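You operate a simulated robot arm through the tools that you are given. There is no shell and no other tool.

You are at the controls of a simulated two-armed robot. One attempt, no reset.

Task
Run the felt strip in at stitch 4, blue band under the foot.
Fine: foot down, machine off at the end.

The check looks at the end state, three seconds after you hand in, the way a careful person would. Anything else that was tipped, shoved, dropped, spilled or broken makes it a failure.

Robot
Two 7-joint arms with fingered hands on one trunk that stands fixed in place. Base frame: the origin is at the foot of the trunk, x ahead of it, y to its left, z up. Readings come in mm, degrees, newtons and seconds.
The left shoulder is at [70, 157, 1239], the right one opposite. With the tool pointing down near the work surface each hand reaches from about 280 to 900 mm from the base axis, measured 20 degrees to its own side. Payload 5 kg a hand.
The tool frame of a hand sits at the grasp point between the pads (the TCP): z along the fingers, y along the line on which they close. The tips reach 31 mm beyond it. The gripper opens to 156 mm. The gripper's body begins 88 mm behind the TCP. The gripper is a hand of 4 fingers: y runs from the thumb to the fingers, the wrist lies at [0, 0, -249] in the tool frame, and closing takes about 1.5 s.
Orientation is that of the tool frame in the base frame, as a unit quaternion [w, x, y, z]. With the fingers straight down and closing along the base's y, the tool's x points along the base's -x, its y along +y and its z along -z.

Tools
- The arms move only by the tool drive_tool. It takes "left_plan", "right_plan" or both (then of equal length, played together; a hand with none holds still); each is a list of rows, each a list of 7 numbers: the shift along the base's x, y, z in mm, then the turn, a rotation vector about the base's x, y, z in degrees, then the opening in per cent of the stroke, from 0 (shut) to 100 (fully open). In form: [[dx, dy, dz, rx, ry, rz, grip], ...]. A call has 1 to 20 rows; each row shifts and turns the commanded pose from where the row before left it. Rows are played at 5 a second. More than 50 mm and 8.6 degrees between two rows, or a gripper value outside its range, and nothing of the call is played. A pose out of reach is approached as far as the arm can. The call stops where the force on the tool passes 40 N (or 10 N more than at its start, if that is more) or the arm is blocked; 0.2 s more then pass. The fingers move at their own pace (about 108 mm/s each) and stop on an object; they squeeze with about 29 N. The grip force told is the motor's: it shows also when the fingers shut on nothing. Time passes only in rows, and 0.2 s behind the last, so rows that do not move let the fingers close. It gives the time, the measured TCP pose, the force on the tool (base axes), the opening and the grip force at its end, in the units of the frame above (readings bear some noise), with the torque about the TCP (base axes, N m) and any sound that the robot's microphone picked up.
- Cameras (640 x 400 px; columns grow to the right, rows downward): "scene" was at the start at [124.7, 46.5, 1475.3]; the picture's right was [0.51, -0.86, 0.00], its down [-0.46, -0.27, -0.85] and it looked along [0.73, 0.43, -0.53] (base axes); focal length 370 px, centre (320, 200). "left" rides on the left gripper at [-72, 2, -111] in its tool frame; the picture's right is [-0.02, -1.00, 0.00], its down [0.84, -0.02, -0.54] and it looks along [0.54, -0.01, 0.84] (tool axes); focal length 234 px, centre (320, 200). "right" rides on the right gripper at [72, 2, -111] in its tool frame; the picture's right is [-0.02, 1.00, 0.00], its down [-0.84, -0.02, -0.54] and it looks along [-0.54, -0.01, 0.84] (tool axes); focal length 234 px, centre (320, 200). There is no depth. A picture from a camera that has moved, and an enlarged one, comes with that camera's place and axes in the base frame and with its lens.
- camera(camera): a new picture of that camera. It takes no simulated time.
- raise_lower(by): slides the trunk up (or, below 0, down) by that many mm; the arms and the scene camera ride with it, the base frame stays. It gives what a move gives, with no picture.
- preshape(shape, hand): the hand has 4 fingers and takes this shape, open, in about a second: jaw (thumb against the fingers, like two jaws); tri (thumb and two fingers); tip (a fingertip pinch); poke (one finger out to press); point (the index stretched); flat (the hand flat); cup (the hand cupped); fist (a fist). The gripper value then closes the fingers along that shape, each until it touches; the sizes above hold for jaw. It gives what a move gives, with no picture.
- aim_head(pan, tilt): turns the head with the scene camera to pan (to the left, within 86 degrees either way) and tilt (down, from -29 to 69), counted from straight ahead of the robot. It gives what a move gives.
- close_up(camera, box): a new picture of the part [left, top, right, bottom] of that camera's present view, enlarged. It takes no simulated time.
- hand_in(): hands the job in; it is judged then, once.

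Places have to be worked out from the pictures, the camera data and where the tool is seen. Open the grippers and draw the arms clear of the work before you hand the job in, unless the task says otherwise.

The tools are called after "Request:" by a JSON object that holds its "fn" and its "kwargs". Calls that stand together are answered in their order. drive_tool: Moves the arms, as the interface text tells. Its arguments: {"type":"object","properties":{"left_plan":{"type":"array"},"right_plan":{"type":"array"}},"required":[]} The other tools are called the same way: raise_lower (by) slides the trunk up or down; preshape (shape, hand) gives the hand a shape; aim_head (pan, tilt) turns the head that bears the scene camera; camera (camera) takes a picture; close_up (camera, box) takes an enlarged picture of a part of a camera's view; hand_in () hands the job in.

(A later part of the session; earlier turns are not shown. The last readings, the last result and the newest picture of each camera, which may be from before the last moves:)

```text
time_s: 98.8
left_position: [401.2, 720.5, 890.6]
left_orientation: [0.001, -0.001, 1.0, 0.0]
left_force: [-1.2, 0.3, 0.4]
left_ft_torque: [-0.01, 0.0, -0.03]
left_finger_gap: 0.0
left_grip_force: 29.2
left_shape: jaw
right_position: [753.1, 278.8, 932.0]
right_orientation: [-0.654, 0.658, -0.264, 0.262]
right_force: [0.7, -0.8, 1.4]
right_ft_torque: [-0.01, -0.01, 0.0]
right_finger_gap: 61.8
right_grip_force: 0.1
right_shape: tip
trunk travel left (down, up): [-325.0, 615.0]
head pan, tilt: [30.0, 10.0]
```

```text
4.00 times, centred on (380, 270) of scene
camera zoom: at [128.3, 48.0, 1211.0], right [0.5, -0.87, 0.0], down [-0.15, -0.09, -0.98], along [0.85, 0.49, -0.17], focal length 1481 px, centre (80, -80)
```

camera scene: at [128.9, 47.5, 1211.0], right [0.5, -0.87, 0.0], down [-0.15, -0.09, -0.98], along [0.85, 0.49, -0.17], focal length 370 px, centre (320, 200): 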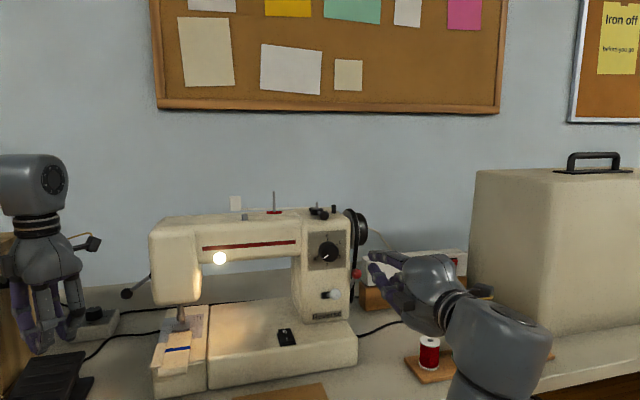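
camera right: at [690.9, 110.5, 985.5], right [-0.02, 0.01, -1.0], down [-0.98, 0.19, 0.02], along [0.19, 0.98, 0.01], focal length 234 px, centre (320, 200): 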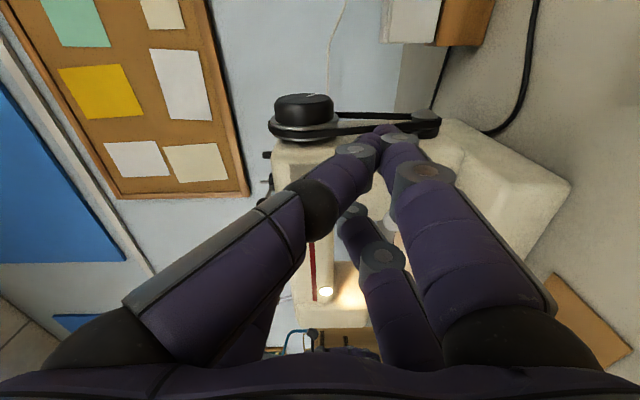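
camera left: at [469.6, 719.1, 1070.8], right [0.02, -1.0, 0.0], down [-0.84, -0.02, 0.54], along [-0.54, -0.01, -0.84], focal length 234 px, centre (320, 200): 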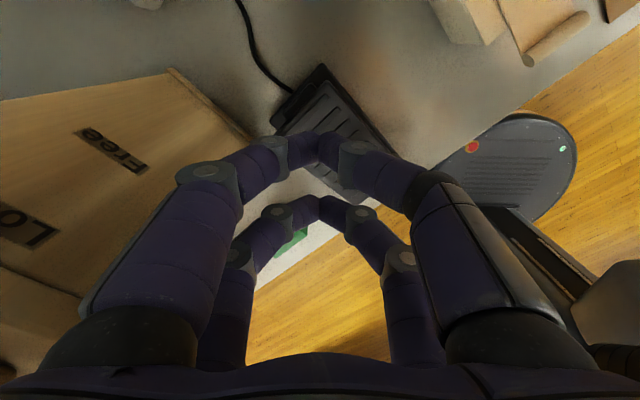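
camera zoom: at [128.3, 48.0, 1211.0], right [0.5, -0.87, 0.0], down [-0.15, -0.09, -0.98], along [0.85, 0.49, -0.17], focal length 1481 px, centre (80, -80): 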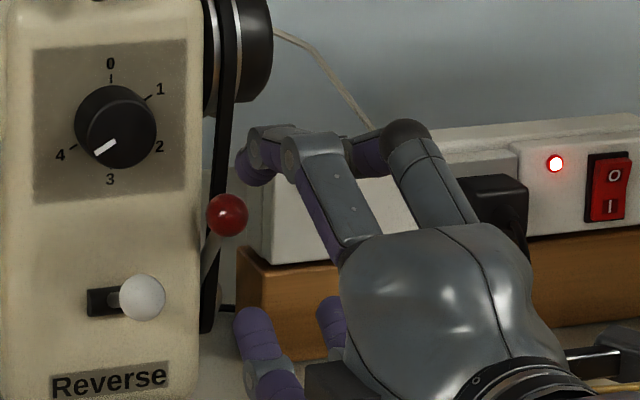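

Clear view: the ball is centred between the open fingers. Advancing 40 mm so the inboard fingers surround it, then closing.

Request:
{"fn": "drive_tool", "kwargs": {"right_plan": [[5.56, 5.75, 0, 0, 0, 0, 40], [5.56, 5.75, 0, 0, 0, 0, 40], [5.56, 5.75, 0, 0, 0, 0, 40], [5.56, 5.75, 0, 0, 0, 0, 40], [5.56, 5.75, 0, 0, 0, 0, 40]]}}

Request:
{"fn": "close_up", "kwargs": {"camera": "right", "box": [200, 60, 480, 260]}}

Request:
{"fn": "drive_tool", "kwargs": {"right_plan": [[0, 0, 0, 0, 0, 0, 5], [0, 0, 0, 0, 0, 0, 5], [0, 0, 0, 0, 0, 0, 5], [0, 0, 0, 0, 0, 0, 5]]}}

Request:
{"fn": "close_up", "kwargs": {"camera": "right", "box": [200, 60, 480, 260]}}

```text
time_s: 100.0
left_position: [400.2, 719.9, 889.8]
left_orientation: [0.001, 0.0, 1.0, 0.0]
left_force: [1.0, 0.6, 0.5]
left_ft_torque: [0.01, 0.02, -0.04]
left_finger_gap: 0.2
left_grip_force: 28.2
left_shape: jaw
right_position: [780.5, 309.7, 932.5]
right_orientation: [-0.655, 0.658, -0.262, 0.263]
right_force: [-0.4, -0.4, -0.2]
right_ft_torque: [0.02, 0.0, 0.01]
right_finger_gap: 62.2
right_grip_force: 0.2
right_shape: tip
trunk travel left (down, up): [-325.0, 615.0]
head pan, tilt: [30.0, 10.0]
```

```text
2.00 times, centred on (340, 160) of right
camera zoom: at [756.9, 179.2, 931.2], right [-0.02, 0.01, -1.0], down [-0.98, 0.18, 0.02], along [0.18, 0.98, 0.01], focal length 468 px, centre (280, 280)
```

zoom: 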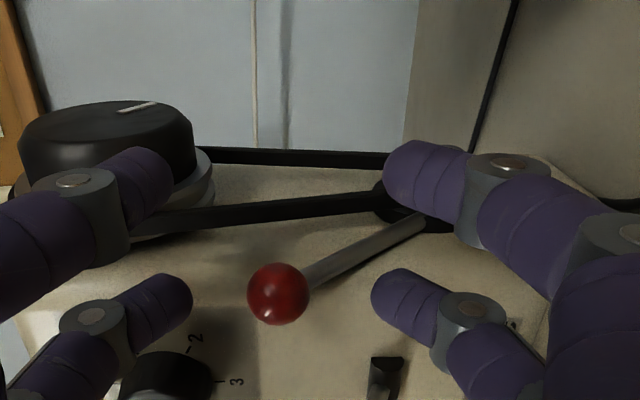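

```text
time_s: 101.0
left_position: [401.0, 718.1, 891.9]
left_orientation: [0.001, -0.001, 1.0, 0.0]
left_force: [0.6, 0.3, -0.1]
left_ft_torque: [0.0, 0.01, 0.0]
left_finger_gap: 0.2
left_grip_force: 28.7
left_shape: jaw
right_position: [781.2, 308.3, 932.5]
right_orientation: [-0.655, 0.658, -0.263, 0.262]
right_force: [-8.5, -7.6, -3.5]
right_ft_torque: [-0.23, 0.22, 0.25]
right_finger_gap: 9.8
right_grip_force: 0.0
right_shape: tip
trunk travel left (down, up): [-325.0, 615.0]
head pan, tilt: [30.0, 10.0]
```

```text
2.00 times, centred on (340, 160) of right
camera zoom: at [756.3, 178.1, 931.7], right [-0.02, 0.01, -1.0], down [-0.98, 0.18, 0.02], along [0.18, 0.98, 0.01], focal length 468 px, centre (280, 280)
```

zoom: 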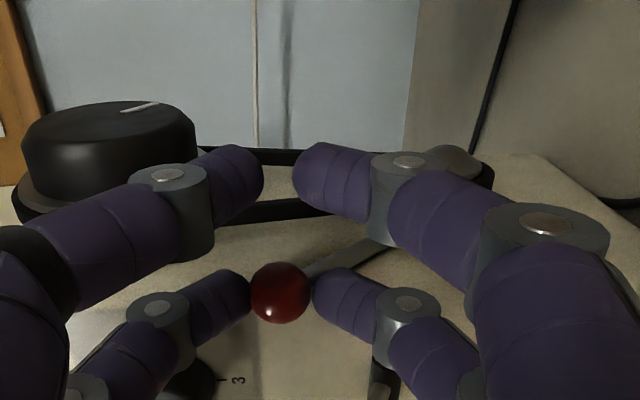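

The inboard fingers hold the ball. Trying a gentle forward-and-down pull along the lever's arc, watching the force.

Request:
{"fn": "drive_tool", "kwargs": {"right_plan": [[0, 0, 0, 0, 0, 0, 0], [-2.4, -2.5, -3.5, 0, 0, 0, 0], [-2.4, -2.5, -3.5, 0, 0, 0, 0]]}}

Request:
{"fn": "close_up", "kwargs": {"camera": "right", "box": [200, 60, 480, 260]}}

```text
time_s: 101.8
left_position: [401.0, 720.3, 890.7]
left_orientation: [0.001, -0.001, 1.0, 0.0]
left_force: [0.2, -0.4, 0.5]
left_ft_torque: [-0.03, 0.01, 0.02]
left_finger_gap: 0.1
left_grip_force: 29.4
left_shape: jaw
right_position: [776.3, 303.3, 927.0]
right_orientation: [-0.655, 0.658, -0.263, 0.262]
right_force: [0.1, 2.2, 2.7]
right_ft_torque: [0.13, -0.04, -0.02]
right_finger_gap: 0.0
right_grip_force: 29.3
right_shape: tip
trunk travel left (down, up): [-325.0, 615.0]
head pan, tilt: [30.0, 10.0]
```

```text
2.00 times, centred on (340, 160) of right
camera zoom: at [751.5, 173.8, 926.0], right [-0.02, 0.01, -1.0], down [-0.98, 0.18, 0.02], along [0.18, 0.98, 0.01], focal length 468 px, centre (280, 280)
```

zoom: 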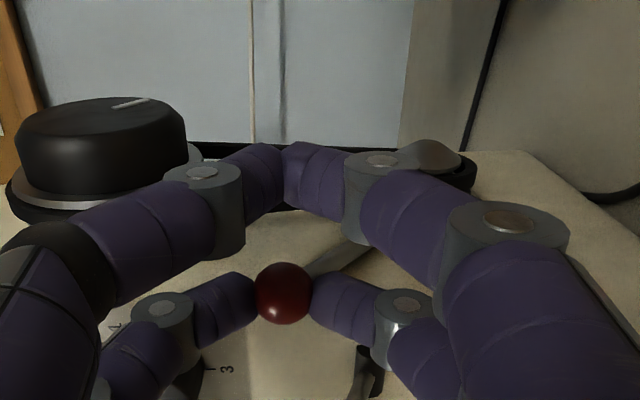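

The ball follows easily (2–3 N): the lever travels forward and down. Continuing along the arc in small steps.

Request:
{"fn": "drive_tool", "kwargs": {"right_plan": [[-2.1, -2.2, -4, 0, 0, 0, 0], [-2.1, -2.2, -4, 0, 0, 0, 0], [-1.8, -1.8, -4, 0, 0, 0, 0], [-1.7, -1.8, -4, 0, 0, 0, 0]]}}

Request:
{"fn": "close_up", "kwargs": {"camera": "right", "box": [200, 60, 480, 260]}}

Request:
{"fn": "close_up", "kwargs": {"camera": "scene", "box": [330, 220, 430, 320]}}

```text
time_s: 102.8
left_position: [400.9, 718.1, 890.7]
left_orientation: [0.002, -0.001, 1.0, 0.0]
left_force: [0.0, 0.4, -0.3]
left_ft_torque: [0.04, -0.01, 0.02]
left_finger_gap: 0.0
left_grip_force: 28.7
left_shape: jaw
right_position: [767.9, 296.2, 910.4]
right_orientation: [-0.656, 0.658, -0.261, 0.263]
right_force: [-4.5, -4.1, 6.6]
right_ft_torque: [0.41, -0.15, 0.17]
right_finger_gap: 0.0
right_grip_force: 29.0
right_shape: tip
trunk travel left (down, up): [-325.0, 615.0]
head pan, tilt: [30.0, 10.0]
```

```text
2.00 times, centred on (340, 160) of right
camera zoom: at [742.7, 165.1, 910.2], right [-0.02, 0.01, -1.0], down [-0.98, 0.18, 0.02], along [0.18, 0.98, 0.01], focal length 468 px, centre (280, 280)
```

zoom: 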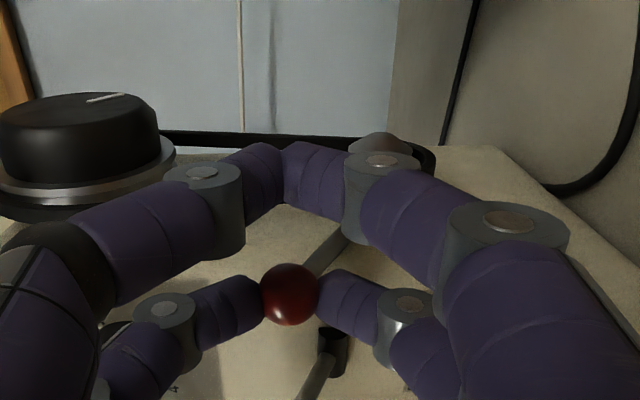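

```text
4.00 times, centred on (380, 270) of scene
camera zoom: at [126.7, 46.8, 1211.3], right [0.5, -0.87, 0.0], down [-0.15, -0.09, -0.98], along [0.85, 0.49, -0.17], focal length 1481 px, centre (80, -80)
```

zoom: 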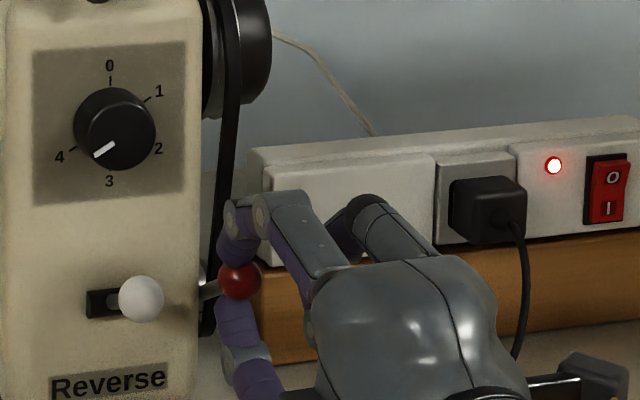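

The lever is rotating down toward horizontal. Continuing with slightly more forward motion to follow the arc.

Request:
{"fn": "drive_tool", "kwargs": {"right_plan": [[-2.2, -2.3, -4, 0, 0, 0, 0], [-1.8, -1.9, -4, 0, 0, 0, 0], [-1.5, -1.5, -4, 0, 0, 0, 0], [-1.2, -1.3, -4, 0, 0, 0, 0]]}}

Request:
{"fn": "close_up", "kwargs": {"camera": "right", "box": [200, 60, 480, 260]}}

Request:
{"fn": "close_up", "kwargs": {"camera": "scene", "box": [330, 220, 430, 320]}}

```text
time_s: 103.8
left_position: [399.3, 720.0, 891.7]
left_orientation: [0.001, -0.001, 1.0, 0.0]
left_force: [0.5, 0.0, 0.3]
left_ft_torque: [-0.02, 0.0, -0.02]
left_finger_gap: 0.1
left_grip_force: 29.2
left_shape: jaw
right_position: [760.6, 288.3, 893.1]
right_orientation: [-0.655, 0.659, -0.262, 0.262]
right_force: [-2.4, 2.2, 3.4]
right_ft_torque: [0.31, -0.19, 0.04]
right_finger_gap: 0.1
right_grip_force: 29.0
right_shape: tip
trunk travel left (down, up): [-325.0, 615.0]
head pan, tilt: [30.0, 10.0]
```

```text
2.00 times, centred on (340, 160) of right
camera zoom: at [736.6, 158.8, 892.5], right [-0.02, 0.01, -1.0], down [-0.98, 0.18, 0.02], along [0.18, 0.98, 0.01], focal length 468 px, centre (280, 280)
```

zoom: 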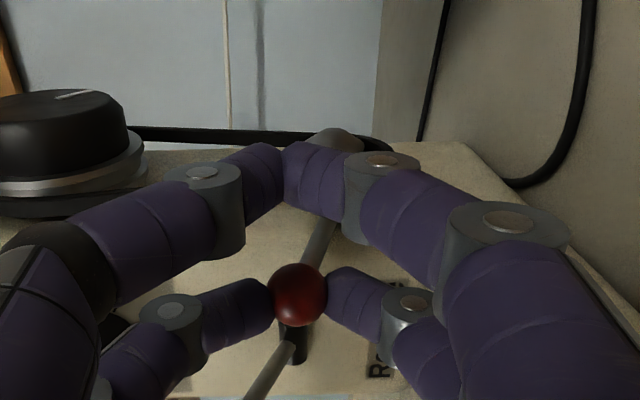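

```text
4.00 times, centred on (380, 270) of scene
camera zoom: at [127.5, 47.8, 1211.1], right [0.5, -0.87, 0.0], down [-0.15, -0.09, -0.98], along [0.85, 0.49, -0.17], focal length 1481 px, centre (80, -80)
```

zoom: 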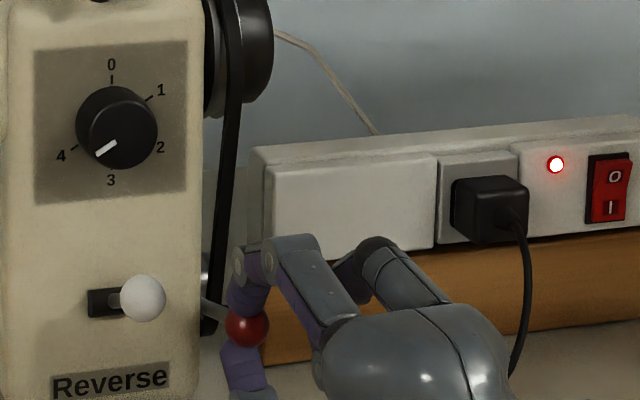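

Still moving freely. Continuing downward.

Request:
{"fn": "drive_tool", "kwargs": {"right_plan": [[-0.9, -0.9, -4.5, 0, 0, 0, 0], [-0.7, -0.7, -4.5, 0, 0, 0, 0], [-0.4, -0.4, -4.5, 0, 0, 0, 0], [-0.2, -0.2, -4.5, 0, 0, 0, 0]]}}

Request:
{"fn": "close_up", "kwargs": {"camera": "right", "box": [200, 60, 480, 260]}}

Request:
{"fn": "close_up", "kwargs": {"camera": "scene", "box": [330, 220, 430, 320]}}

```text
time_s: 104.8
left_position: [399.7, 719.8, 890.3]
left_orientation: [0.001, -0.001, 1.0, 0.0]
left_force: [0.0, 0.3, 0.4]
left_ft_torque: [0.0, -0.01, 0.04]
left_finger_gap: 0.0
left_grip_force: 28.9
left_shape: jaw
right_position: [759.0, 286.9, 877.1]
right_orientation: [-0.655, 0.658, -0.262, 0.262]
right_force: [-5.6, 3.5, 2.3]
right_ft_torque: [0.34, -0.17, 0.13]
right_finger_gap: 0.0
right_grip_force: 29.2
right_shape: tip
trunk travel left (down, up): [-325.0, 615.0]
head pan, tilt: [30.0, 10.0]
```

```text
2.00 times, centred on (340, 160) of right
camera zoom: at [735.0, 157.0, 875.5], right [-0.02, 0.01, -1.0], down [-0.98, 0.18, 0.02], along [0.18, 0.98, 0.01], focal length 468 px, centre (280, 280)
```

zoom: 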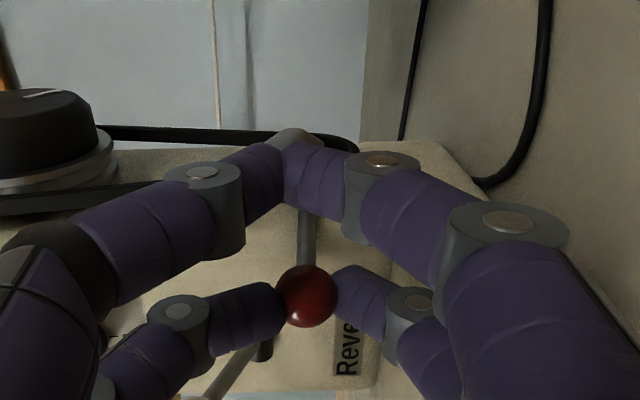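

```text
4.00 times, centred on (380, 270) of scene
camera zoom: at [127.2, 47.9, 1211.1], right [0.5, -0.87, 0.0], down [-0.15, -0.09, -0.98], along [0.85, 0.49, -0.17], focal length 1481 px, centre (80, -80)
```

zoom: 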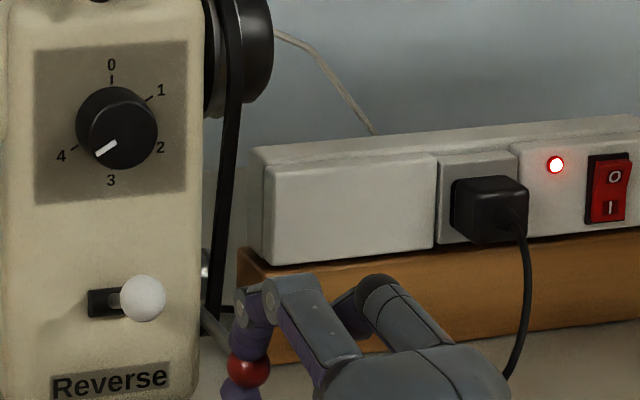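

Continuing down, following the arc; forces remain low.

Request:
{"fn": "drive_tool", "kwargs": {"right_plan": [[0, 0, -4.5, 0, 0, 0, 0], [0.3, 0.3, -4.5, 0, 0, 0, 0], [0.5, 0.5, -4.5, 0, 0, 0, 0], [0.8, 0.8, -4.5, 0, 0, 0, 0]]}}

Request:
{"fn": "close_up", "kwargs": {"camera": "right", "box": [200, 60, 480, 260]}}

Request:
{"fn": "close_up", "kwargs": {"camera": "scene", "box": [330, 220, 430, 320]}}

```text
time_s: 105.8
left_position: [399.9, 720.3, 891.5]
left_orientation: [0.002, -0.001, 1.0, 0.0]
left_force: [0.5, -0.6, 0.2]
left_ft_torque: [0.02, -0.02, 0.01]
left_finger_gap: 0.0
left_grip_force: 28.9
left_shape: jaw
right_position: [760.9, 287.6, 858.8]
right_orientation: [-0.656, 0.658, -0.262, 0.262]
right_force: [-5.5, 1.0, 7.9]
right_ft_torque: [0.47, -0.32, 0.21]
right_finger_gap: 0.0
right_grip_force: 28.8
right_shape: tip
trunk travel left (down, up): [-325.0, 615.0]
head pan, tilt: [30.0, 10.0]
```

```text
2.00 times, centred on (340, 160) of right
camera zoom: at [736.0, 158.0, 857.9], right [-0.02, 0.01, -1.0], down [-0.98, 0.18, 0.02], along [0.18, 0.98, 0.01], focal length 468 px, centre (280, 280)
```

zoom: 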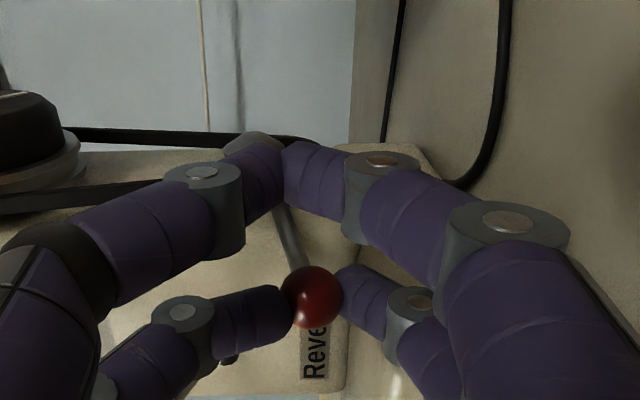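

```text
4.00 times, centred on (380, 270) of scene
camera zoom: at [126.6, 47.5, 1211.3], right [0.5, -0.87, 0.0], down [-0.15, -0.09, -0.98], along [0.85, 0.49, -0.17], focal length 1481 px, centre (80, -80)
```

zoom: 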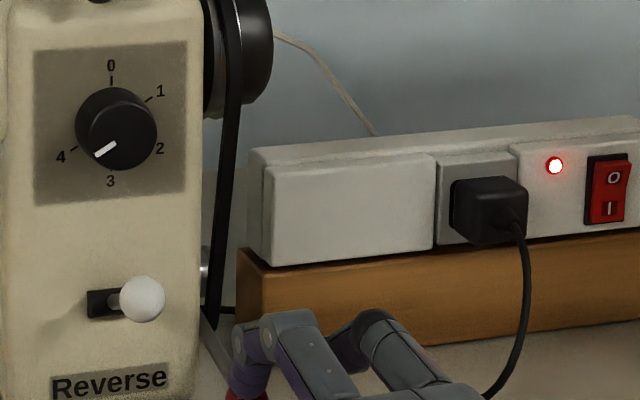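

Lever now points below horizontal. My lower knuckles are nearing the table, so two more small steps, then check.

Request:
{"fn": "drive_tool", "kwargs": {"right_plan": [[1.0, 1.1, -4, 0, 0, 0, 0], [1.2, 1.2, -4, 0, 0, 0, 0], [1.2, 1.2, -3, 0, 0, 0, 0]]}}

Request:
{"fn": "close_up", "kwargs": {"camera": "right", "box": [200, 60, 480, 260]}}

Request:
{"fn": "camera", "kwargs": {"camera": "scene"}}

```text
time_s: 106.6
left_position: [398.2, 718.6, 894.4]
left_orientation: [0.003, 0.001, 1.0, 0.001]
left_force: [0.1, 0.0, 0.4]
left_ft_torque: [0.0, -0.01, 0.0]
left_finger_gap: 0.0
left_grip_force: 28.7
left_shape: jaw
right_position: [762.0, 287.6, 853.2]
right_orientation: [0.658, -0.655, 0.262, -0.264]
right_force: [-18.8, -12.2, 24.4]
right_ft_torque: [0.76, -0.22, 0.59]
right_finger_gap: 0.1
right_grip_force: 28.9
right_shape: tip
trunk travel left (down, up): [-325.0, 615.0]
head pan, tilt: [30.0, 10.0]
```

```text
2.00 times, centred on (340, 160) of right
camera zoom: at [737.1, 159.3, 851.2], right [-0.01, 0.02, -1.0], down [-0.98, 0.18, 0.02], along [0.18, 0.98, 0.01], focal length 468 px, centre (280, 280)
```

zoom: 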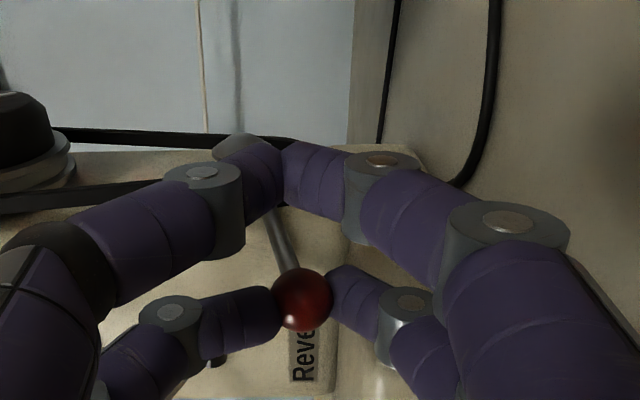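

```text
taken
camera scene: at [123.0, 44.8, 1212.0], right [0.5, -0.87, 0.0], down [-0.15, -0.08, -0.99], along [0.85, 0.49, -0.17], focal length 370 px, centre (320, 200)
```

scene: 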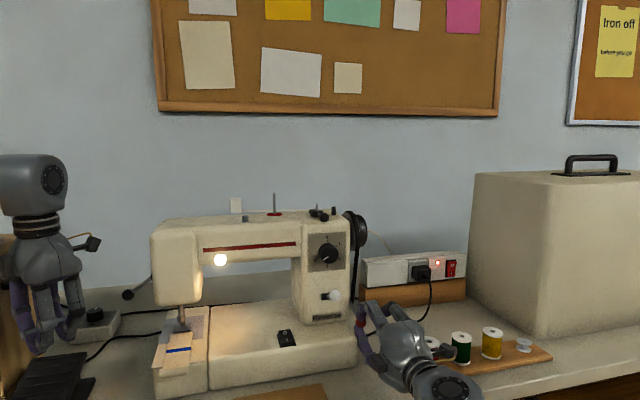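

Force rose to ~30 N at the ball: the lever has reached its other end stop. Opening slightly, withdrawing straight back and then up.

Request:
{"fn": "drive_tool", "kwargs": {"right_plan": [[0, 0, 1, 0, 0, 0, 25], [0, 0, 0, 0, 0, 0, 25], [0, 0, 0, 0, 0, 0, 25], [-5.5, -5.7, 0, 0, 0, 0, 25], [-7, -7.2, 0, 0, 0, 0, 25], [-7, -7.2, 0, 0, 0, 0, 25], [-7, -7.2, 2, 0, 0, 0, 25], [-7, -7.2, 5, 0, 0, 0, 25], [-7, -7.2, 12, 0, 0, 0, 25], [0, 0, 20, 0, 0, 0, 25], [0, 0, 25, 0, 0, 0, 25], [0, 0, 25, 0, 0, 0, 25]]}}

Request:
{"fn": "close_up", "kwargs": {"camera": "right", "box": [200, 60, 480, 260]}}

Request:
{"fn": "camera", "kwargs": {"camera": "scene"}}

```text
time_s: 109.2
left_position: [400.5, 721.0, 890.8]
left_orientation: [0.0, -0.001, 1.0, -0.001]
left_force: [-0.1, 0.4, -0.1]
left_ft_torque: [0.0, -0.04, 0.0]
left_finger_gap: 0.0
left_grip_force: 28.8
left_shape: jaw
right_position: [722.2, 249.8, 936.8]
right_orientation: [-0.654, 0.658, -0.263, 0.263]
right_force: [0.1, 0.0, 0.3]
right_ft_torque: [-0.03, 0.01, 0.04]
right_finger_gap: 38.8
right_grip_force: 0.2
right_shape: tip
trunk travel left (down, up): [-325.0, 615.0]
head pan, tilt: [30.0, 10.0]
```

```text
2.00 times, centred on (340, 160) of right
camera zoom: at [698.7, 119.4, 936.4], right [-0.02, 0.01, -1.0], down [-0.98, 0.18, 0.02], along [0.18, 0.98, 0.01], focal length 468 px, centre (280, 280)
```

zoom: 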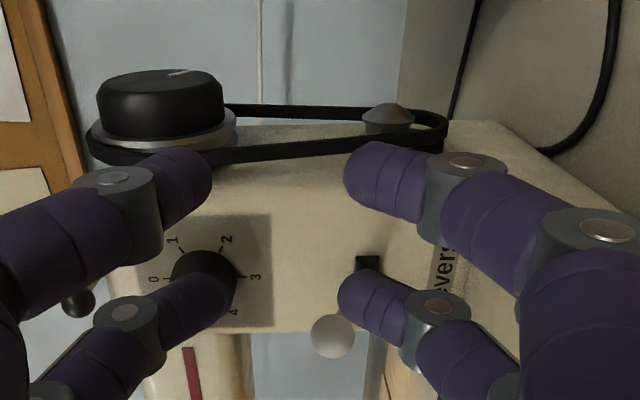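

```text
taken
camera scene: at [127.8, 47.7, 1211.0], right [0.5, -0.87, 0.0], down [-0.15, -0.09, -0.98], along [0.85, 0.49, -0.17], focal length 370 px, centre (320, 200)
```

scene: 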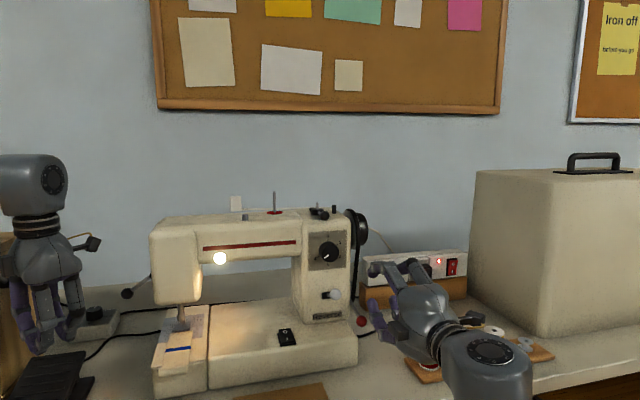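

The red lever stays down at its new position. Raising the right hand away and checking the spools and lever.

Request:
{"fn": "drive_tool", "kwargs": {"right_plan": [[-10, -10, 30, 0, 0, 0, 25], [-15, -15, 30, 0, 0, 0, 25], [-15, -15, 30, 0, 0, 0, 25], [-15, -15, 20, 0, 0, 0, 25]]}}

Request:
{"fn": "camera", "kwargs": {"camera": "scene"}}

Request:
{"fn": "close_up", "kwargs": {"camera": "scene", "box": [320, 220, 420, 340]}}

Request:
{"fn": "camera", "kwargs": {"camera": "right"}}

```text
time_s: 110.2
left_position: [399.6, 718.7, 890.5]
left_orientation: [0.001, -0.001, 1.0, 0.0]
left_force: [0.0, 0.2, 0.3]
left_ft_torque: [0.02, 0.0, -0.01]
left_finger_gap: 0.1
left_grip_force: 28.8
left_shape: jaw
right_position: [669.2, 193.5, 1047.1]
right_orientation: [-0.655, 0.658, -0.263, 0.262]
right_force: [-0.3, -0.7, -0.1]
right_ft_torque: [0.02, 0.0, -0.05]
right_finger_gap: 38.6
right_grip_force: 0.0
right_shape: tip
trunk travel left (down, up): [-325.0, 615.0]
head pan, tilt: [30.0, 10.0]
```

```text
taken
camera scene: at [127.6, 47.0, 1211.1], right [0.5, -0.87, 0.0], down [-0.15, -0.09, -0.98], along [0.85, 0.49, -0.17], focal length 370 px, centre (320, 200)
```

scene: 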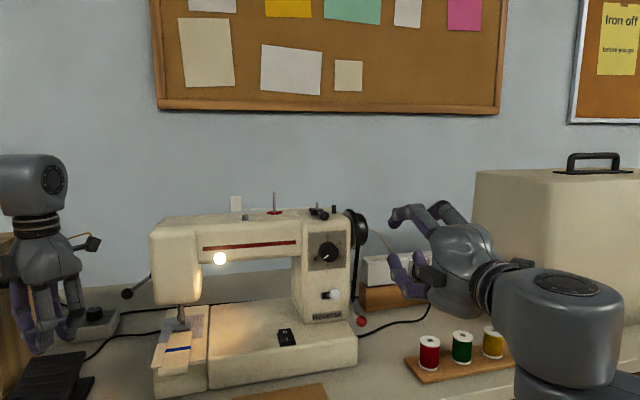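

```text
3.33 times, centred on (370, 280) of scene
camera zoom: at [127.6, 47.0, 1211.1], right [0.5, -0.87, 0.0], down [-0.15, -0.09, -0.98], along [0.85, 0.49, -0.17], focal length 1234 px, centre (153, -67)
```

zoom: 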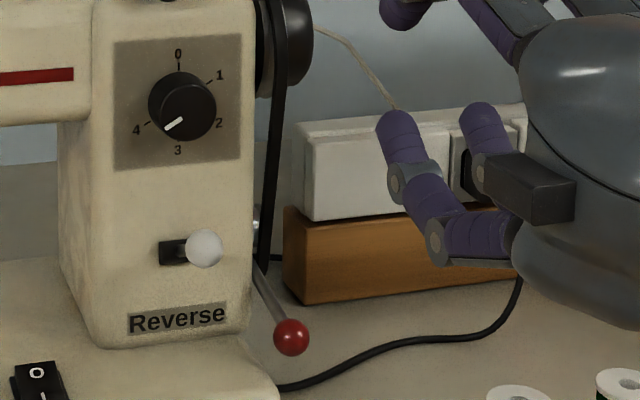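

```text
taken
camera right: at [644.7, 64.4, 1046.1], right [-0.02, 0.01, -1.0], down [-0.98, 0.18, 0.02], along [0.18, 0.98, 0.01], focal length 234 px, centre (320, 200)
```

right: 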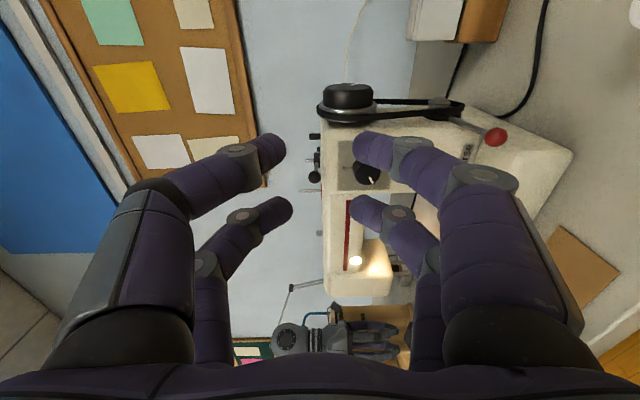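

Spools are upright and the red lever is down. Aiming the head back at the strip and giving the pedal one short pulse.

Request:
{"fn": "aim_head", "kwargs": {"pan": 40, "tilt": 22}}

Request:
{"fn": "close_up", "kwargs": {"camera": "scene", "box": [226, 205, 290, 265]}}

Request:
{"fn": "drive_tool", "kwargs": {"left_plan": [[0.5, 1, -12, 0, 0, 0, 0], [0.5, 1, -12, 0, 0, 0, 0], [0, 0, -12, 0, 0, 0, 0], [0, 0, -8, 0, 0, 0, 0], [0, 0, 12, 0, 0, 0, 0], [0, 0, 8, 0, 0, 0, 0]]}}

Request:
{"fn": "close_up", "kwargs": {"camera": "scene", "box": [226, 205, 290, 265]}}

```text
time_s: 110.9
left_position: [400.5, 719.1, 891.3]
left_orientation: [0.001, -0.001, 1.0, 0.0]
left_force: [0.0, -0.1, -0.2]
left_ft_torque: [0.0, 0.03, -0.01]
left_finger_gap: 0.0
left_grip_force: 28.7
left_shape: jaw
right_position: [670.9, 194.7, 1045.8]
right_orientation: [-0.655, 0.658, -0.263, 0.261]
right_force: [-0.2, 0.3, 0.4]
right_ft_torque: [-0.04, -0.01, -0.01]
right_finger_gap: 38.7
right_grip_force: 0.1
right_shape: tip
trunk travel left (down, up): [-325.0, 615.0]
head pan, tilt: [40.0, 22.0]
```

```text
6.67 times, centred on (258, 235) of scene
camera zoom: at [118.7, 60.7, 1191.6], right [0.64, -0.77, 0.0], down [-0.29, -0.24, -0.93], along [0.71, 0.6, -0.37], focal length 2468 px, centre (733, -33)
```

zoom: 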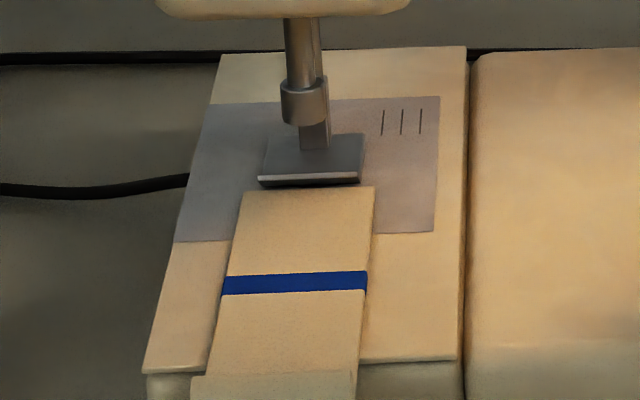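

```text
time_s: 112.3
left_position: [401.6, 721.6, 865.7]
left_orientation: [-0.001, -0.001, 1.0, 0.0]
left_force: [0.0, 1.0, -0.7]
left_ft_torque: [0.02, 0.02, 0.01]
left_finger_gap: 0.1
left_grip_force: 29.7
left_shape: jaw
right_position: [670.8, 195.8, 1046.2]
right_orientation: [-0.655, 0.658, -0.264, 0.262]
right_force: [-0.4, 0.4, -0.5]
right_ft_torque: [0.0, 0.01, 0.0]
right_finger_gap: 38.7
right_grip_force: 0.0
right_shape: tip
trunk travel left (down, up): [-325.0, 615.0]
head pan, tilt: [40.0, 22.0]
heard: click
```

```text
6.67 times, centred on (258, 235) of scene
camera zoom: at [119.0, 61.1, 1191.3], right [0.64, -0.77, 0.0], down [-0.29, -0.24, -0.93], along [0.71, 0.6, -0.38], focal length 2468 px, centre (733, -33)
```

zoom: 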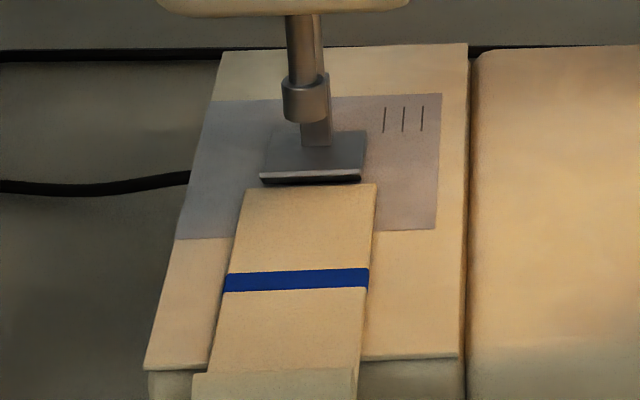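

No relative movement after that short pulse. Doing a longer press and checking handwheel and needle mid-run.

Request:
{"fn": "drive_tool", "kwargs": {"left_plan": [[0, 0, -12, 0, 0, 0, 0], [0, 0, -10, 0, 0, 0, 0], [0, 0, 0, 0, 0, 0, 0]]}}

Request:
{"fn": "close_up", "kwargs": {"camera": "scene", "box": [226, 205, 290, 265]}}

Request:
{"fn": "close_up", "kwargs": {"camera": "right", "box": [300, 70, 480, 190]}}

Request:
{"fn": "drive_tool", "kwargs": {"left_plan": [[0, 0, 0, 0, 0, 0, 0]]}}

Request:
{"fn": "close_up", "kwargs": {"camera": "scene", "box": [226, 205, 290, 265]}}

Request:
{"fn": "close_up", "kwargs": {"camera": "right", "box": [300, 70, 480, 190]}}

Request:
{"fn": "drive_tool", "kwargs": {"left_plan": [[0, 0, 12, 0, 0, 0, 0], [0, 0, 12, 0, 0, 0, 0]]}}

```text
time_s: 113.1
left_position: [402.2, 720.9, 845.6]
left_orientation: [0.0, 0.0, 1.0, 0.0]
left_force: [0.2, 2.6, 4.1]
left_ft_torque: [0.1, -0.13, 0.0]
left_finger_gap: 0.0
left_grip_force: 28.9
left_shape: jaw
right_position: [669.5, 194.6, 1046.6]
right_orientation: [-0.655, 0.657, -0.264, 0.263]
right_force: [-0.8, -0.9, 0.4]
right_ft_torque: [-0.01, 0.0, 0.02]
right_finger_gap: 38.9
right_grip_force: 0.0
right_shape: tip
trunk travel left (down, up): [-325.0, 615.0]
head pan, tilt: [40.0, 22.0]
heard: click
```

```text
6.67 times, centred on (258, 235) of scene
camera zoom: at [118.6, 60.5, 1191.5], right [0.64, -0.77, 0.0], down [-0.29, -0.24, -0.93], along [0.71, 0.6, -0.37], focal length 2468 px, centre (733, -33)
```

zoom: 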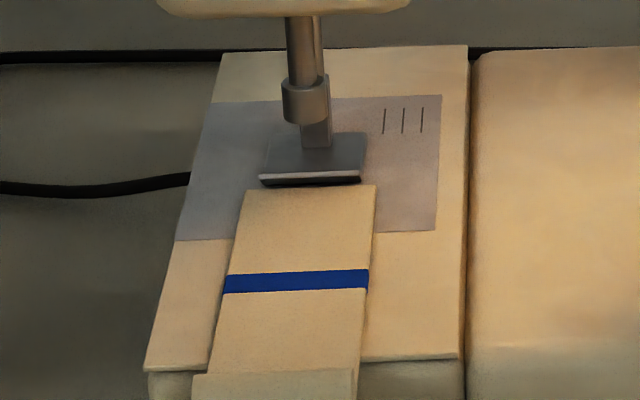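

```text
3.33 times, centred on (390, 130) of right
camera zoom: at [645.3, 64.7, 1046.0], right [-0.02, 0.01, -1.0], down [-0.98, 0.18, 0.02], along [0.18, 0.98, 0.01], focal length 781 px, centre (87, 433)
```

zoom: 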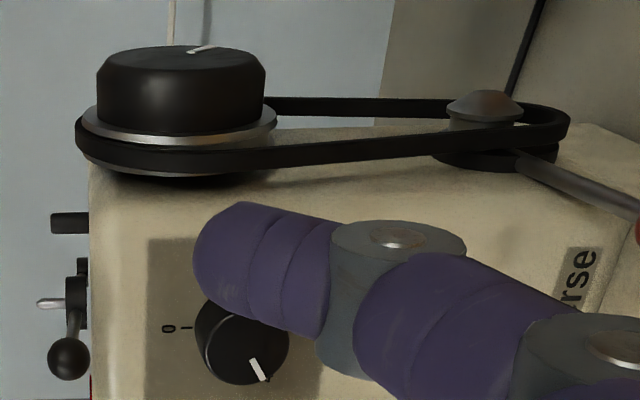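

```text
time_s: 113.5
left_position: [401.7, 720.9, 846.3]
left_orientation: [0.001, -0.001, 1.0, 0.0]
left_force: [1.1, 1.6, 4.9]
left_ft_torque: [0.12, -0.13, 0.04]
left_finger_gap: 0.0
left_grip_force: 28.7
left_shape: jaw
right_position: [669.7, 195.6, 1046.1]
right_orientation: [-0.656, 0.657, -0.262, 0.263]
right_force: [0.0, 0.1, -0.4]
right_ft_torque: [0.01, 0.02, -0.01]
right_finger_gap: 39.0
right_grip_force: 0.1
right_shape: tip
trunk travel left (down, up): [-325.0, 615.0]
head pan, tilt: [40.0, 22.0]
```

```text
6.67 times, centred on (258, 235) of scene
camera zoom: at [118.6, 60.5, 1191.5], right [0.64, -0.77, 0.0], down [-0.29, -0.24, -0.93], along [0.71, 0.6, -0.37], focal length 2468 px, centre (733, -33)
```

zoom: 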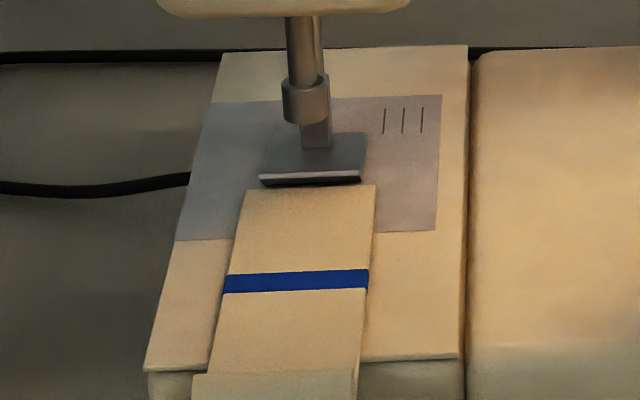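

```text
3.33 times, centred on (390, 130) of right
camera zoom: at [645.3, 64.7, 1046.0], right [-0.02, 0.01, -1.0], down [-0.98, 0.18, 0.02], along [0.18, 0.98, 0.01], focal length 781 px, centre (87, 433)
```

zoom: 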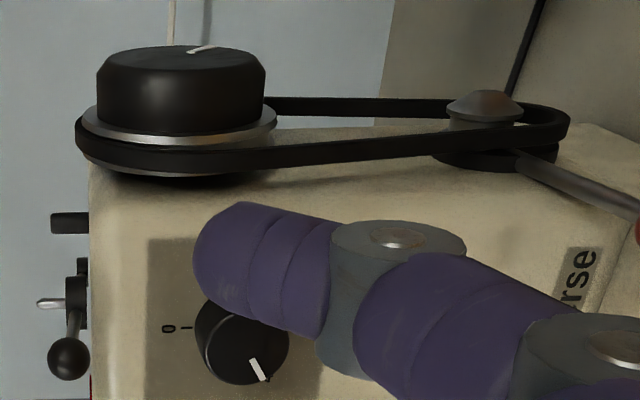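

```text
time_s: 114.1
left_position: [402.4, 719.3, 869.4]
left_orientation: [0.0, 0.0, 1.0, -0.001]
left_force: [-0.1, -0.2, 0.2]
left_ft_torque: [0.02, 0.02, -0.06]
left_finger_gap: 0.0
left_grip_force: 28.7
left_shape: jaw
right_position: [670.4, 194.5, 1046.6]
right_orientation: [-0.654, 0.659, -0.264, 0.262]
right_force: [0.2, 0.3, -0.7]
right_ft_torque: [-0.01, 0.0, 0.0]
right_finger_gap: 38.8
right_grip_force: 0.1
right_shape: tip
trunk travel left (down, up): [-325.0, 615.0]
head pan, tilt: [40.0, 22.0]
```

With the red lever down the handwheel stays still — so that lever engages the belt and was correct when up. I'll put it back: descending with the right hand in front of the lowered ball.

Request:
{"fn": "drive_tool", "kwargs": {"right_plan": [[0, 0, -39, 0, 0, 0, 25], [0, 0, -39, 0, 0, 0, 25], [0, 0, -39, 0, 0, 0, 25], [0, 0, -39, 0, 0, 0, 25], [0, 0, -39, 0, 0, 0, 25], [20, 20, 0, 0, 0, 0, 25], [20, 20, -1, 0, 0, 0, 25], [20, 21, -1, 0, 0, 0, 25]]}}

Request:
{"fn": "close_up", "kwargs": {"camera": "right", "box": [200, 60, 480, 260]}}

Request:
{"fn": "camera", "kwargs": {"camera": "scene"}}

```text
time_s: 115.9
left_position: [402.1, 722.4, 868.6]
left_orientation: [0.001, -0.001, 1.0, 0.0]
left_force: [0.3, -0.2, -0.8]
left_ft_torque: [0.01, -0.01, -0.01]
left_finger_gap: 0.0
left_grip_force: 28.6
left_shape: jaw
right_position: [730.9, 257.5, 848.1]
right_orientation: [-0.654, 0.658, -0.264, 0.263]
right_force: [-0.2, 0.3, 0.8]
right_ft_torque: [-0.01, -0.02, 0.02]
right_finger_gap: 38.8
right_grip_force: 0.0
right_shape: tip
trunk travel left (down, up): [-325.0, 615.0]
head pan, tilt: [40.0, 22.0]
```

```text
2.00 times, centred on (340, 160) of right
camera zoom: at [705.3, 126.8, 847.9], right [-0.02, 0.01, -1.0], down [-0.98, 0.18, 0.02], along [0.18, 0.98, 0.01], focal length 468 px, centre (280, 280)
```

zoom: 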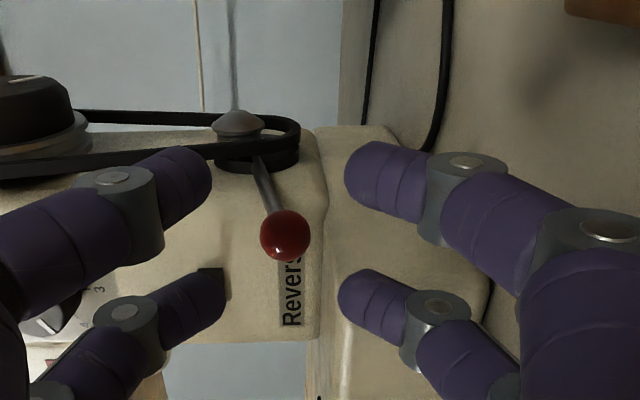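

```text
taken
camera scene: at [119.0, 61.6, 1191.4], right [0.64, -0.77, 0.0], down [-0.29, -0.24, -0.93], along [0.71, 0.6, -0.38], focal length 370 px, centre (320, 200)
```

scene: 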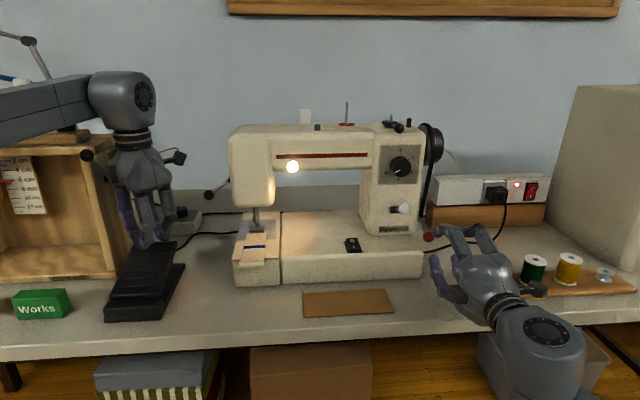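

Ball is centred between the fingers. Advancing 44 mm and closing on it.

Request:
{"fn": "drive_tool", "kwargs": {"right_plan": [[7.64, 7.91, 0, 0, 0, 0, 25], [7.64, 7.91, 0, 0, 0, 0, 25], [7.64, 7.91, 0, 0, 0, 0, 25], [7.64, 7.91, 0, 0, 0, 0, 25], [0, 0, 0, 0, 0, 0, 5], [0, 0, 0, 0, 0, 0, 0], [0, 0, 0, 0, 0, 0, 0]]}}

Request:
{"fn": "close_up", "kwargs": {"camera": "right", "box": [200, 60, 480, 260]}}

```text
time_s: 117.5
left_position: [402.7, 721.8, 869.2]
left_orientation: [0.0, -0.001, 1.0, 0.0]
left_force: [0.2, 0.2, 0.3]
left_ft_torque: [0.01, -0.04, 0.03]
left_finger_gap: 0.0
left_grip_force: 28.9
left_shape: jaw
right_position: [760.3, 287.8, 847.7]
right_orientation: [-0.655, 0.658, -0.264, 0.262]
right_force: [4.9, 3.0, -0.5]
right_ft_torque: [-0.05, -0.03, -0.13]
right_finger_gap: 0.0
right_grip_force: 28.7
right_shape: tip
trunk travel left (down, up): [-325.0, 615.0]
head pan, tilt: [40.0, 22.0]
```

```text
2.00 times, centred on (340, 160) of right
camera zoom: at [736.0, 157.4, 847.6], right [-0.02, 0.01, -1.0], down [-0.98, 0.18, 0.02], along [0.18, 0.98, 0.01], focal length 468 px, centre (280, 280)
```

zoom: 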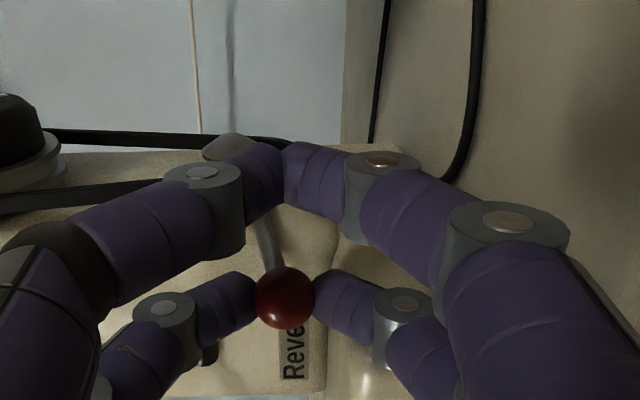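

Gripped. Moving it back up along the same arc (pivot ≈ n 830, z 870, radius ≈ 76 mm), first half.

Request:
{"fn": "drive_tool", "kwargs": {"right_plan": [[-1.5, -1.6, 7.6, 0, 0, 0, 0], [-0.9, -0.9, 7.8, 0, 0, 0, 0], [-0.4, -0.4, 8.0, 0, 0, 0, 0], [0.2, 0.2, 7.9, 0, 0, 0, 0], [0.8, 0.8, 7.9, 0, 0, 0, 0], [1.3, 1.4, 7.7, 0, 0, 0, 0]]}}

Request:
{"fn": "close_up", "kwargs": {"camera": "right", "box": [200, 60, 480, 260]}}

```text
time_s: 118.9
left_position: [402.2, 722.9, 866.8]
left_orientation: [0.0, -0.001, 1.0, -0.001]
left_force: [0.0, 0.5, -0.1]
left_ft_torque: [0.0, 0.03, -0.02]
left_finger_gap: 0.0
left_grip_force: 28.9
left_shape: jaw
right_position: [760.9, 288.3, 893.0]
right_orientation: [-0.654, 0.659, -0.263, 0.261]
right_force: [6.2, 8.8, -7.2]
right_ft_torque: [-0.36, 0.1, -0.26]
right_finger_gap: 0.2
right_grip_force: 28.7
right_shape: tip
trunk travel left (down, up): [-325.0, 615.0]
head pan, tilt: [40.0, 22.0]
```

```text
2.00 times, centred on (340, 160) of right
camera zoom: at [736.0, 157.7, 893.6], right [-0.02, 0.01, -1.0], down [-0.98, 0.18, 0.02], along [0.18, 0.98, 0.01], focal length 468 px, centre (280, 280)
```

zoom: 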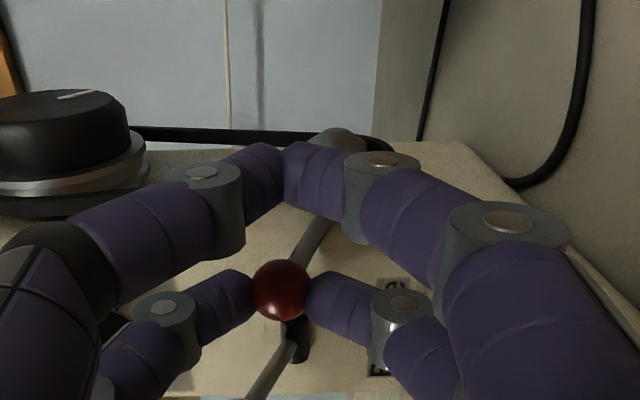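

Following well; adding a bit more backward motion for the second half up to the original stop.

Request:
{"fn": "drive_tool", "kwargs": {"right_plan": [[2.9, 3.0, 7.5, 0, 0, 0, 0], [3.5, 3.6, 7.1, 0, 0, 0, 0], [3.3, 3.4, 6.8, 0, 0, 0, 0], [3.4, 3.5, 6.3, 0, 0, 0, 0], [3.9, 4.0, 5.7, 0, 0, 0, 0], [4.2, 4.4, 5.1, 0, 0, 0, 0]]}}

Request:
{"fn": "close_up", "kwargs": {"camera": "right", "box": [200, 60, 480, 260]}}

Request:
{"fn": "close_up", "kwargs": {"camera": "scene", "box": [380, 140, 480, 240]}}

```text
time_s: 120.3
left_position: [401.8, 718.6, 869.3]
left_orientation: [0.0, 0.0, 1.0, 0.001]
left_force: [0.0, 0.0, 0.1]
left_ft_torque: [-0.03, -0.05, 0.07]
left_finger_gap: 0.1
left_grip_force: 29.4
left_shape: jaw
right_position: [779.9, 306.8, 933.5]
right_orientation: [-0.655, 0.659, -0.263, 0.261]
right_force: [-16.6, -16.0, -12.2]
right_ft_torque: [-0.64, 0.15, 0.49]
right_finger_gap: 0.1
right_grip_force: 29.1
right_shape: tip
trunk travel left (down, up): [-325.0, 615.0]
head pan, tilt: [40.0, 22.0]
```

```text
2.00 times, centred on (340, 160) of right
camera zoom: at [754.8, 177.0, 932.4], right [-0.02, 0.01, -1.0], down [-0.98, 0.18, 0.02], along [0.18, 0.98, 0.01], focal length 468 px, centre (280, 280)
```

zoom: 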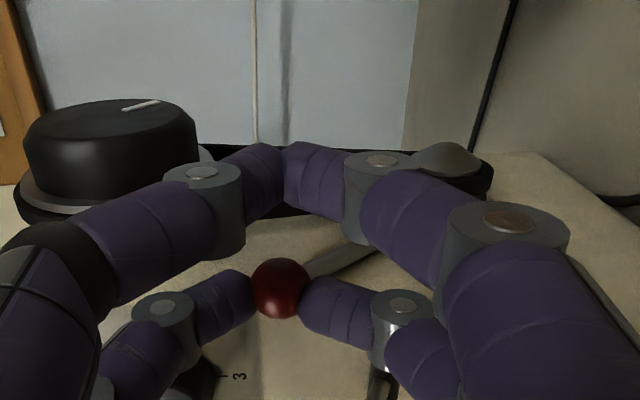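

```text
4.00 times, centred on (430, 190) of scene
camera zoom: at [118.1, 59.5, 1191.4], right [0.64, -0.77, 0.0], down [-0.29, -0.24, -0.93], along [0.71, 0.6, -0.37], focal length 1481 px, centre (-120, 240)
```

zoom: 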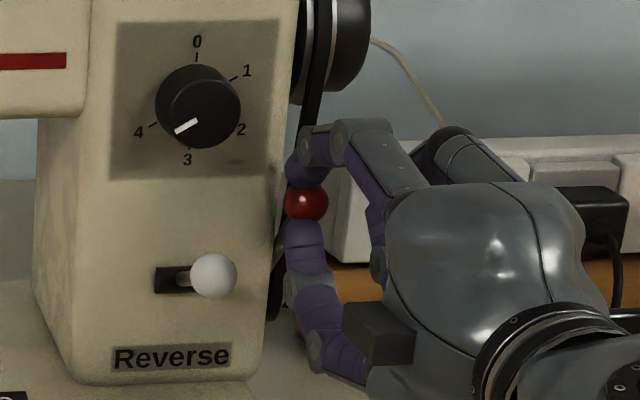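

The red lever is back at its original upper stop. Releasing and withdrawing straight back and up.

Request:
{"fn": "drive_tool", "kwargs": {"right_plan": [[0, 0, 0, 0, 0, 0, 40], [0, 0, 0, 0, 0, 0, 40], [0, 0, 0, 0, 0, 0, 40], [-7, -7.2, 0, 0, 0, 0, 40], [-7, -7.2, 0, 0, 0, 0, 40], [-7, -7.2, 0, 0, 0, 0, 40], [-7, -7.2, 0, 0, 0, 0, 40], [-12, -12, 10, 0, 0, 0, 40], [-18, -18, 20, 0, 0, 0, 40], [-18, -18, 25, 0, 0, 0, 40]]}}

Request:
{"fn": "close_up", "kwargs": {"camera": "scene", "box": [380, 140, 480, 240]}}

Request:
{"fn": "camera", "kwargs": {"camera": "scene"}}

```text
time_s: 122.5
left_position: [401.7, 720.0, 870.7]
left_orientation: [0.002, 0.0, 1.0, 0.0]
left_force: [-0.1, 0.0, -0.1]
left_ft_torque: [0.0, -0.05, -0.04]
left_finger_gap: 0.1
left_grip_force: 28.8
left_shape: jaw
right_position: [704.8, 231.0, 992.1]
right_orientation: [-0.655, 0.658, -0.262, 0.263]
right_force: [-0.3, 0.2, 0.1]
right_ft_torque: [-0.02, 0.04, 0.01]
right_finger_gap: 61.9
right_grip_force: 0.2
right_shape: tip
trunk travel left (down, up): [-325.0, 615.0]
head pan, tilt: [40.0, 22.0]
```

```text
4.00 times, centred on (430, 190) of scene
camera zoom: at [118.0, 60.2, 1191.6], right [0.64, -0.77, 0.0], down [-0.29, -0.24, -0.93], along [0.71, 0.6, -0.37], focal length 1481 px, centre (-120, 240)
```

zoom: 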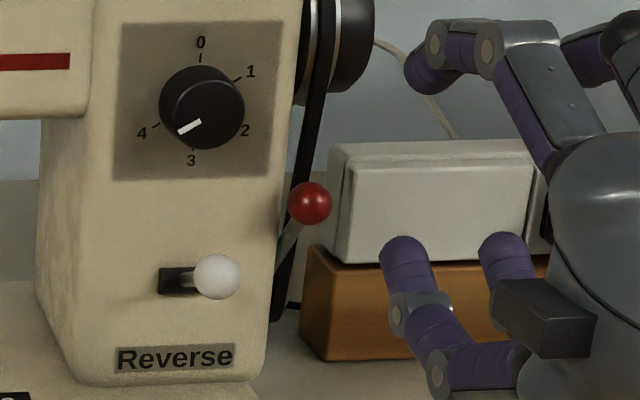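

```text
taken
camera scene: at [118.0, 60.2, 1191.6], right [0.64, -0.77, 0.0], down [-0.29, -0.24, -0.93], along [0.71, 0.6, -0.37], focal length 370 px, centre (320, 200)
```

scene: 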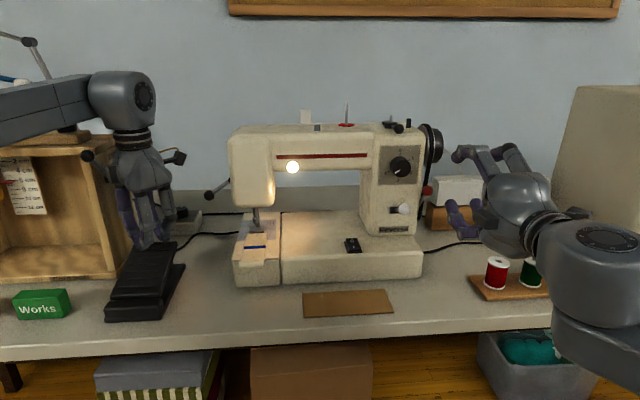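

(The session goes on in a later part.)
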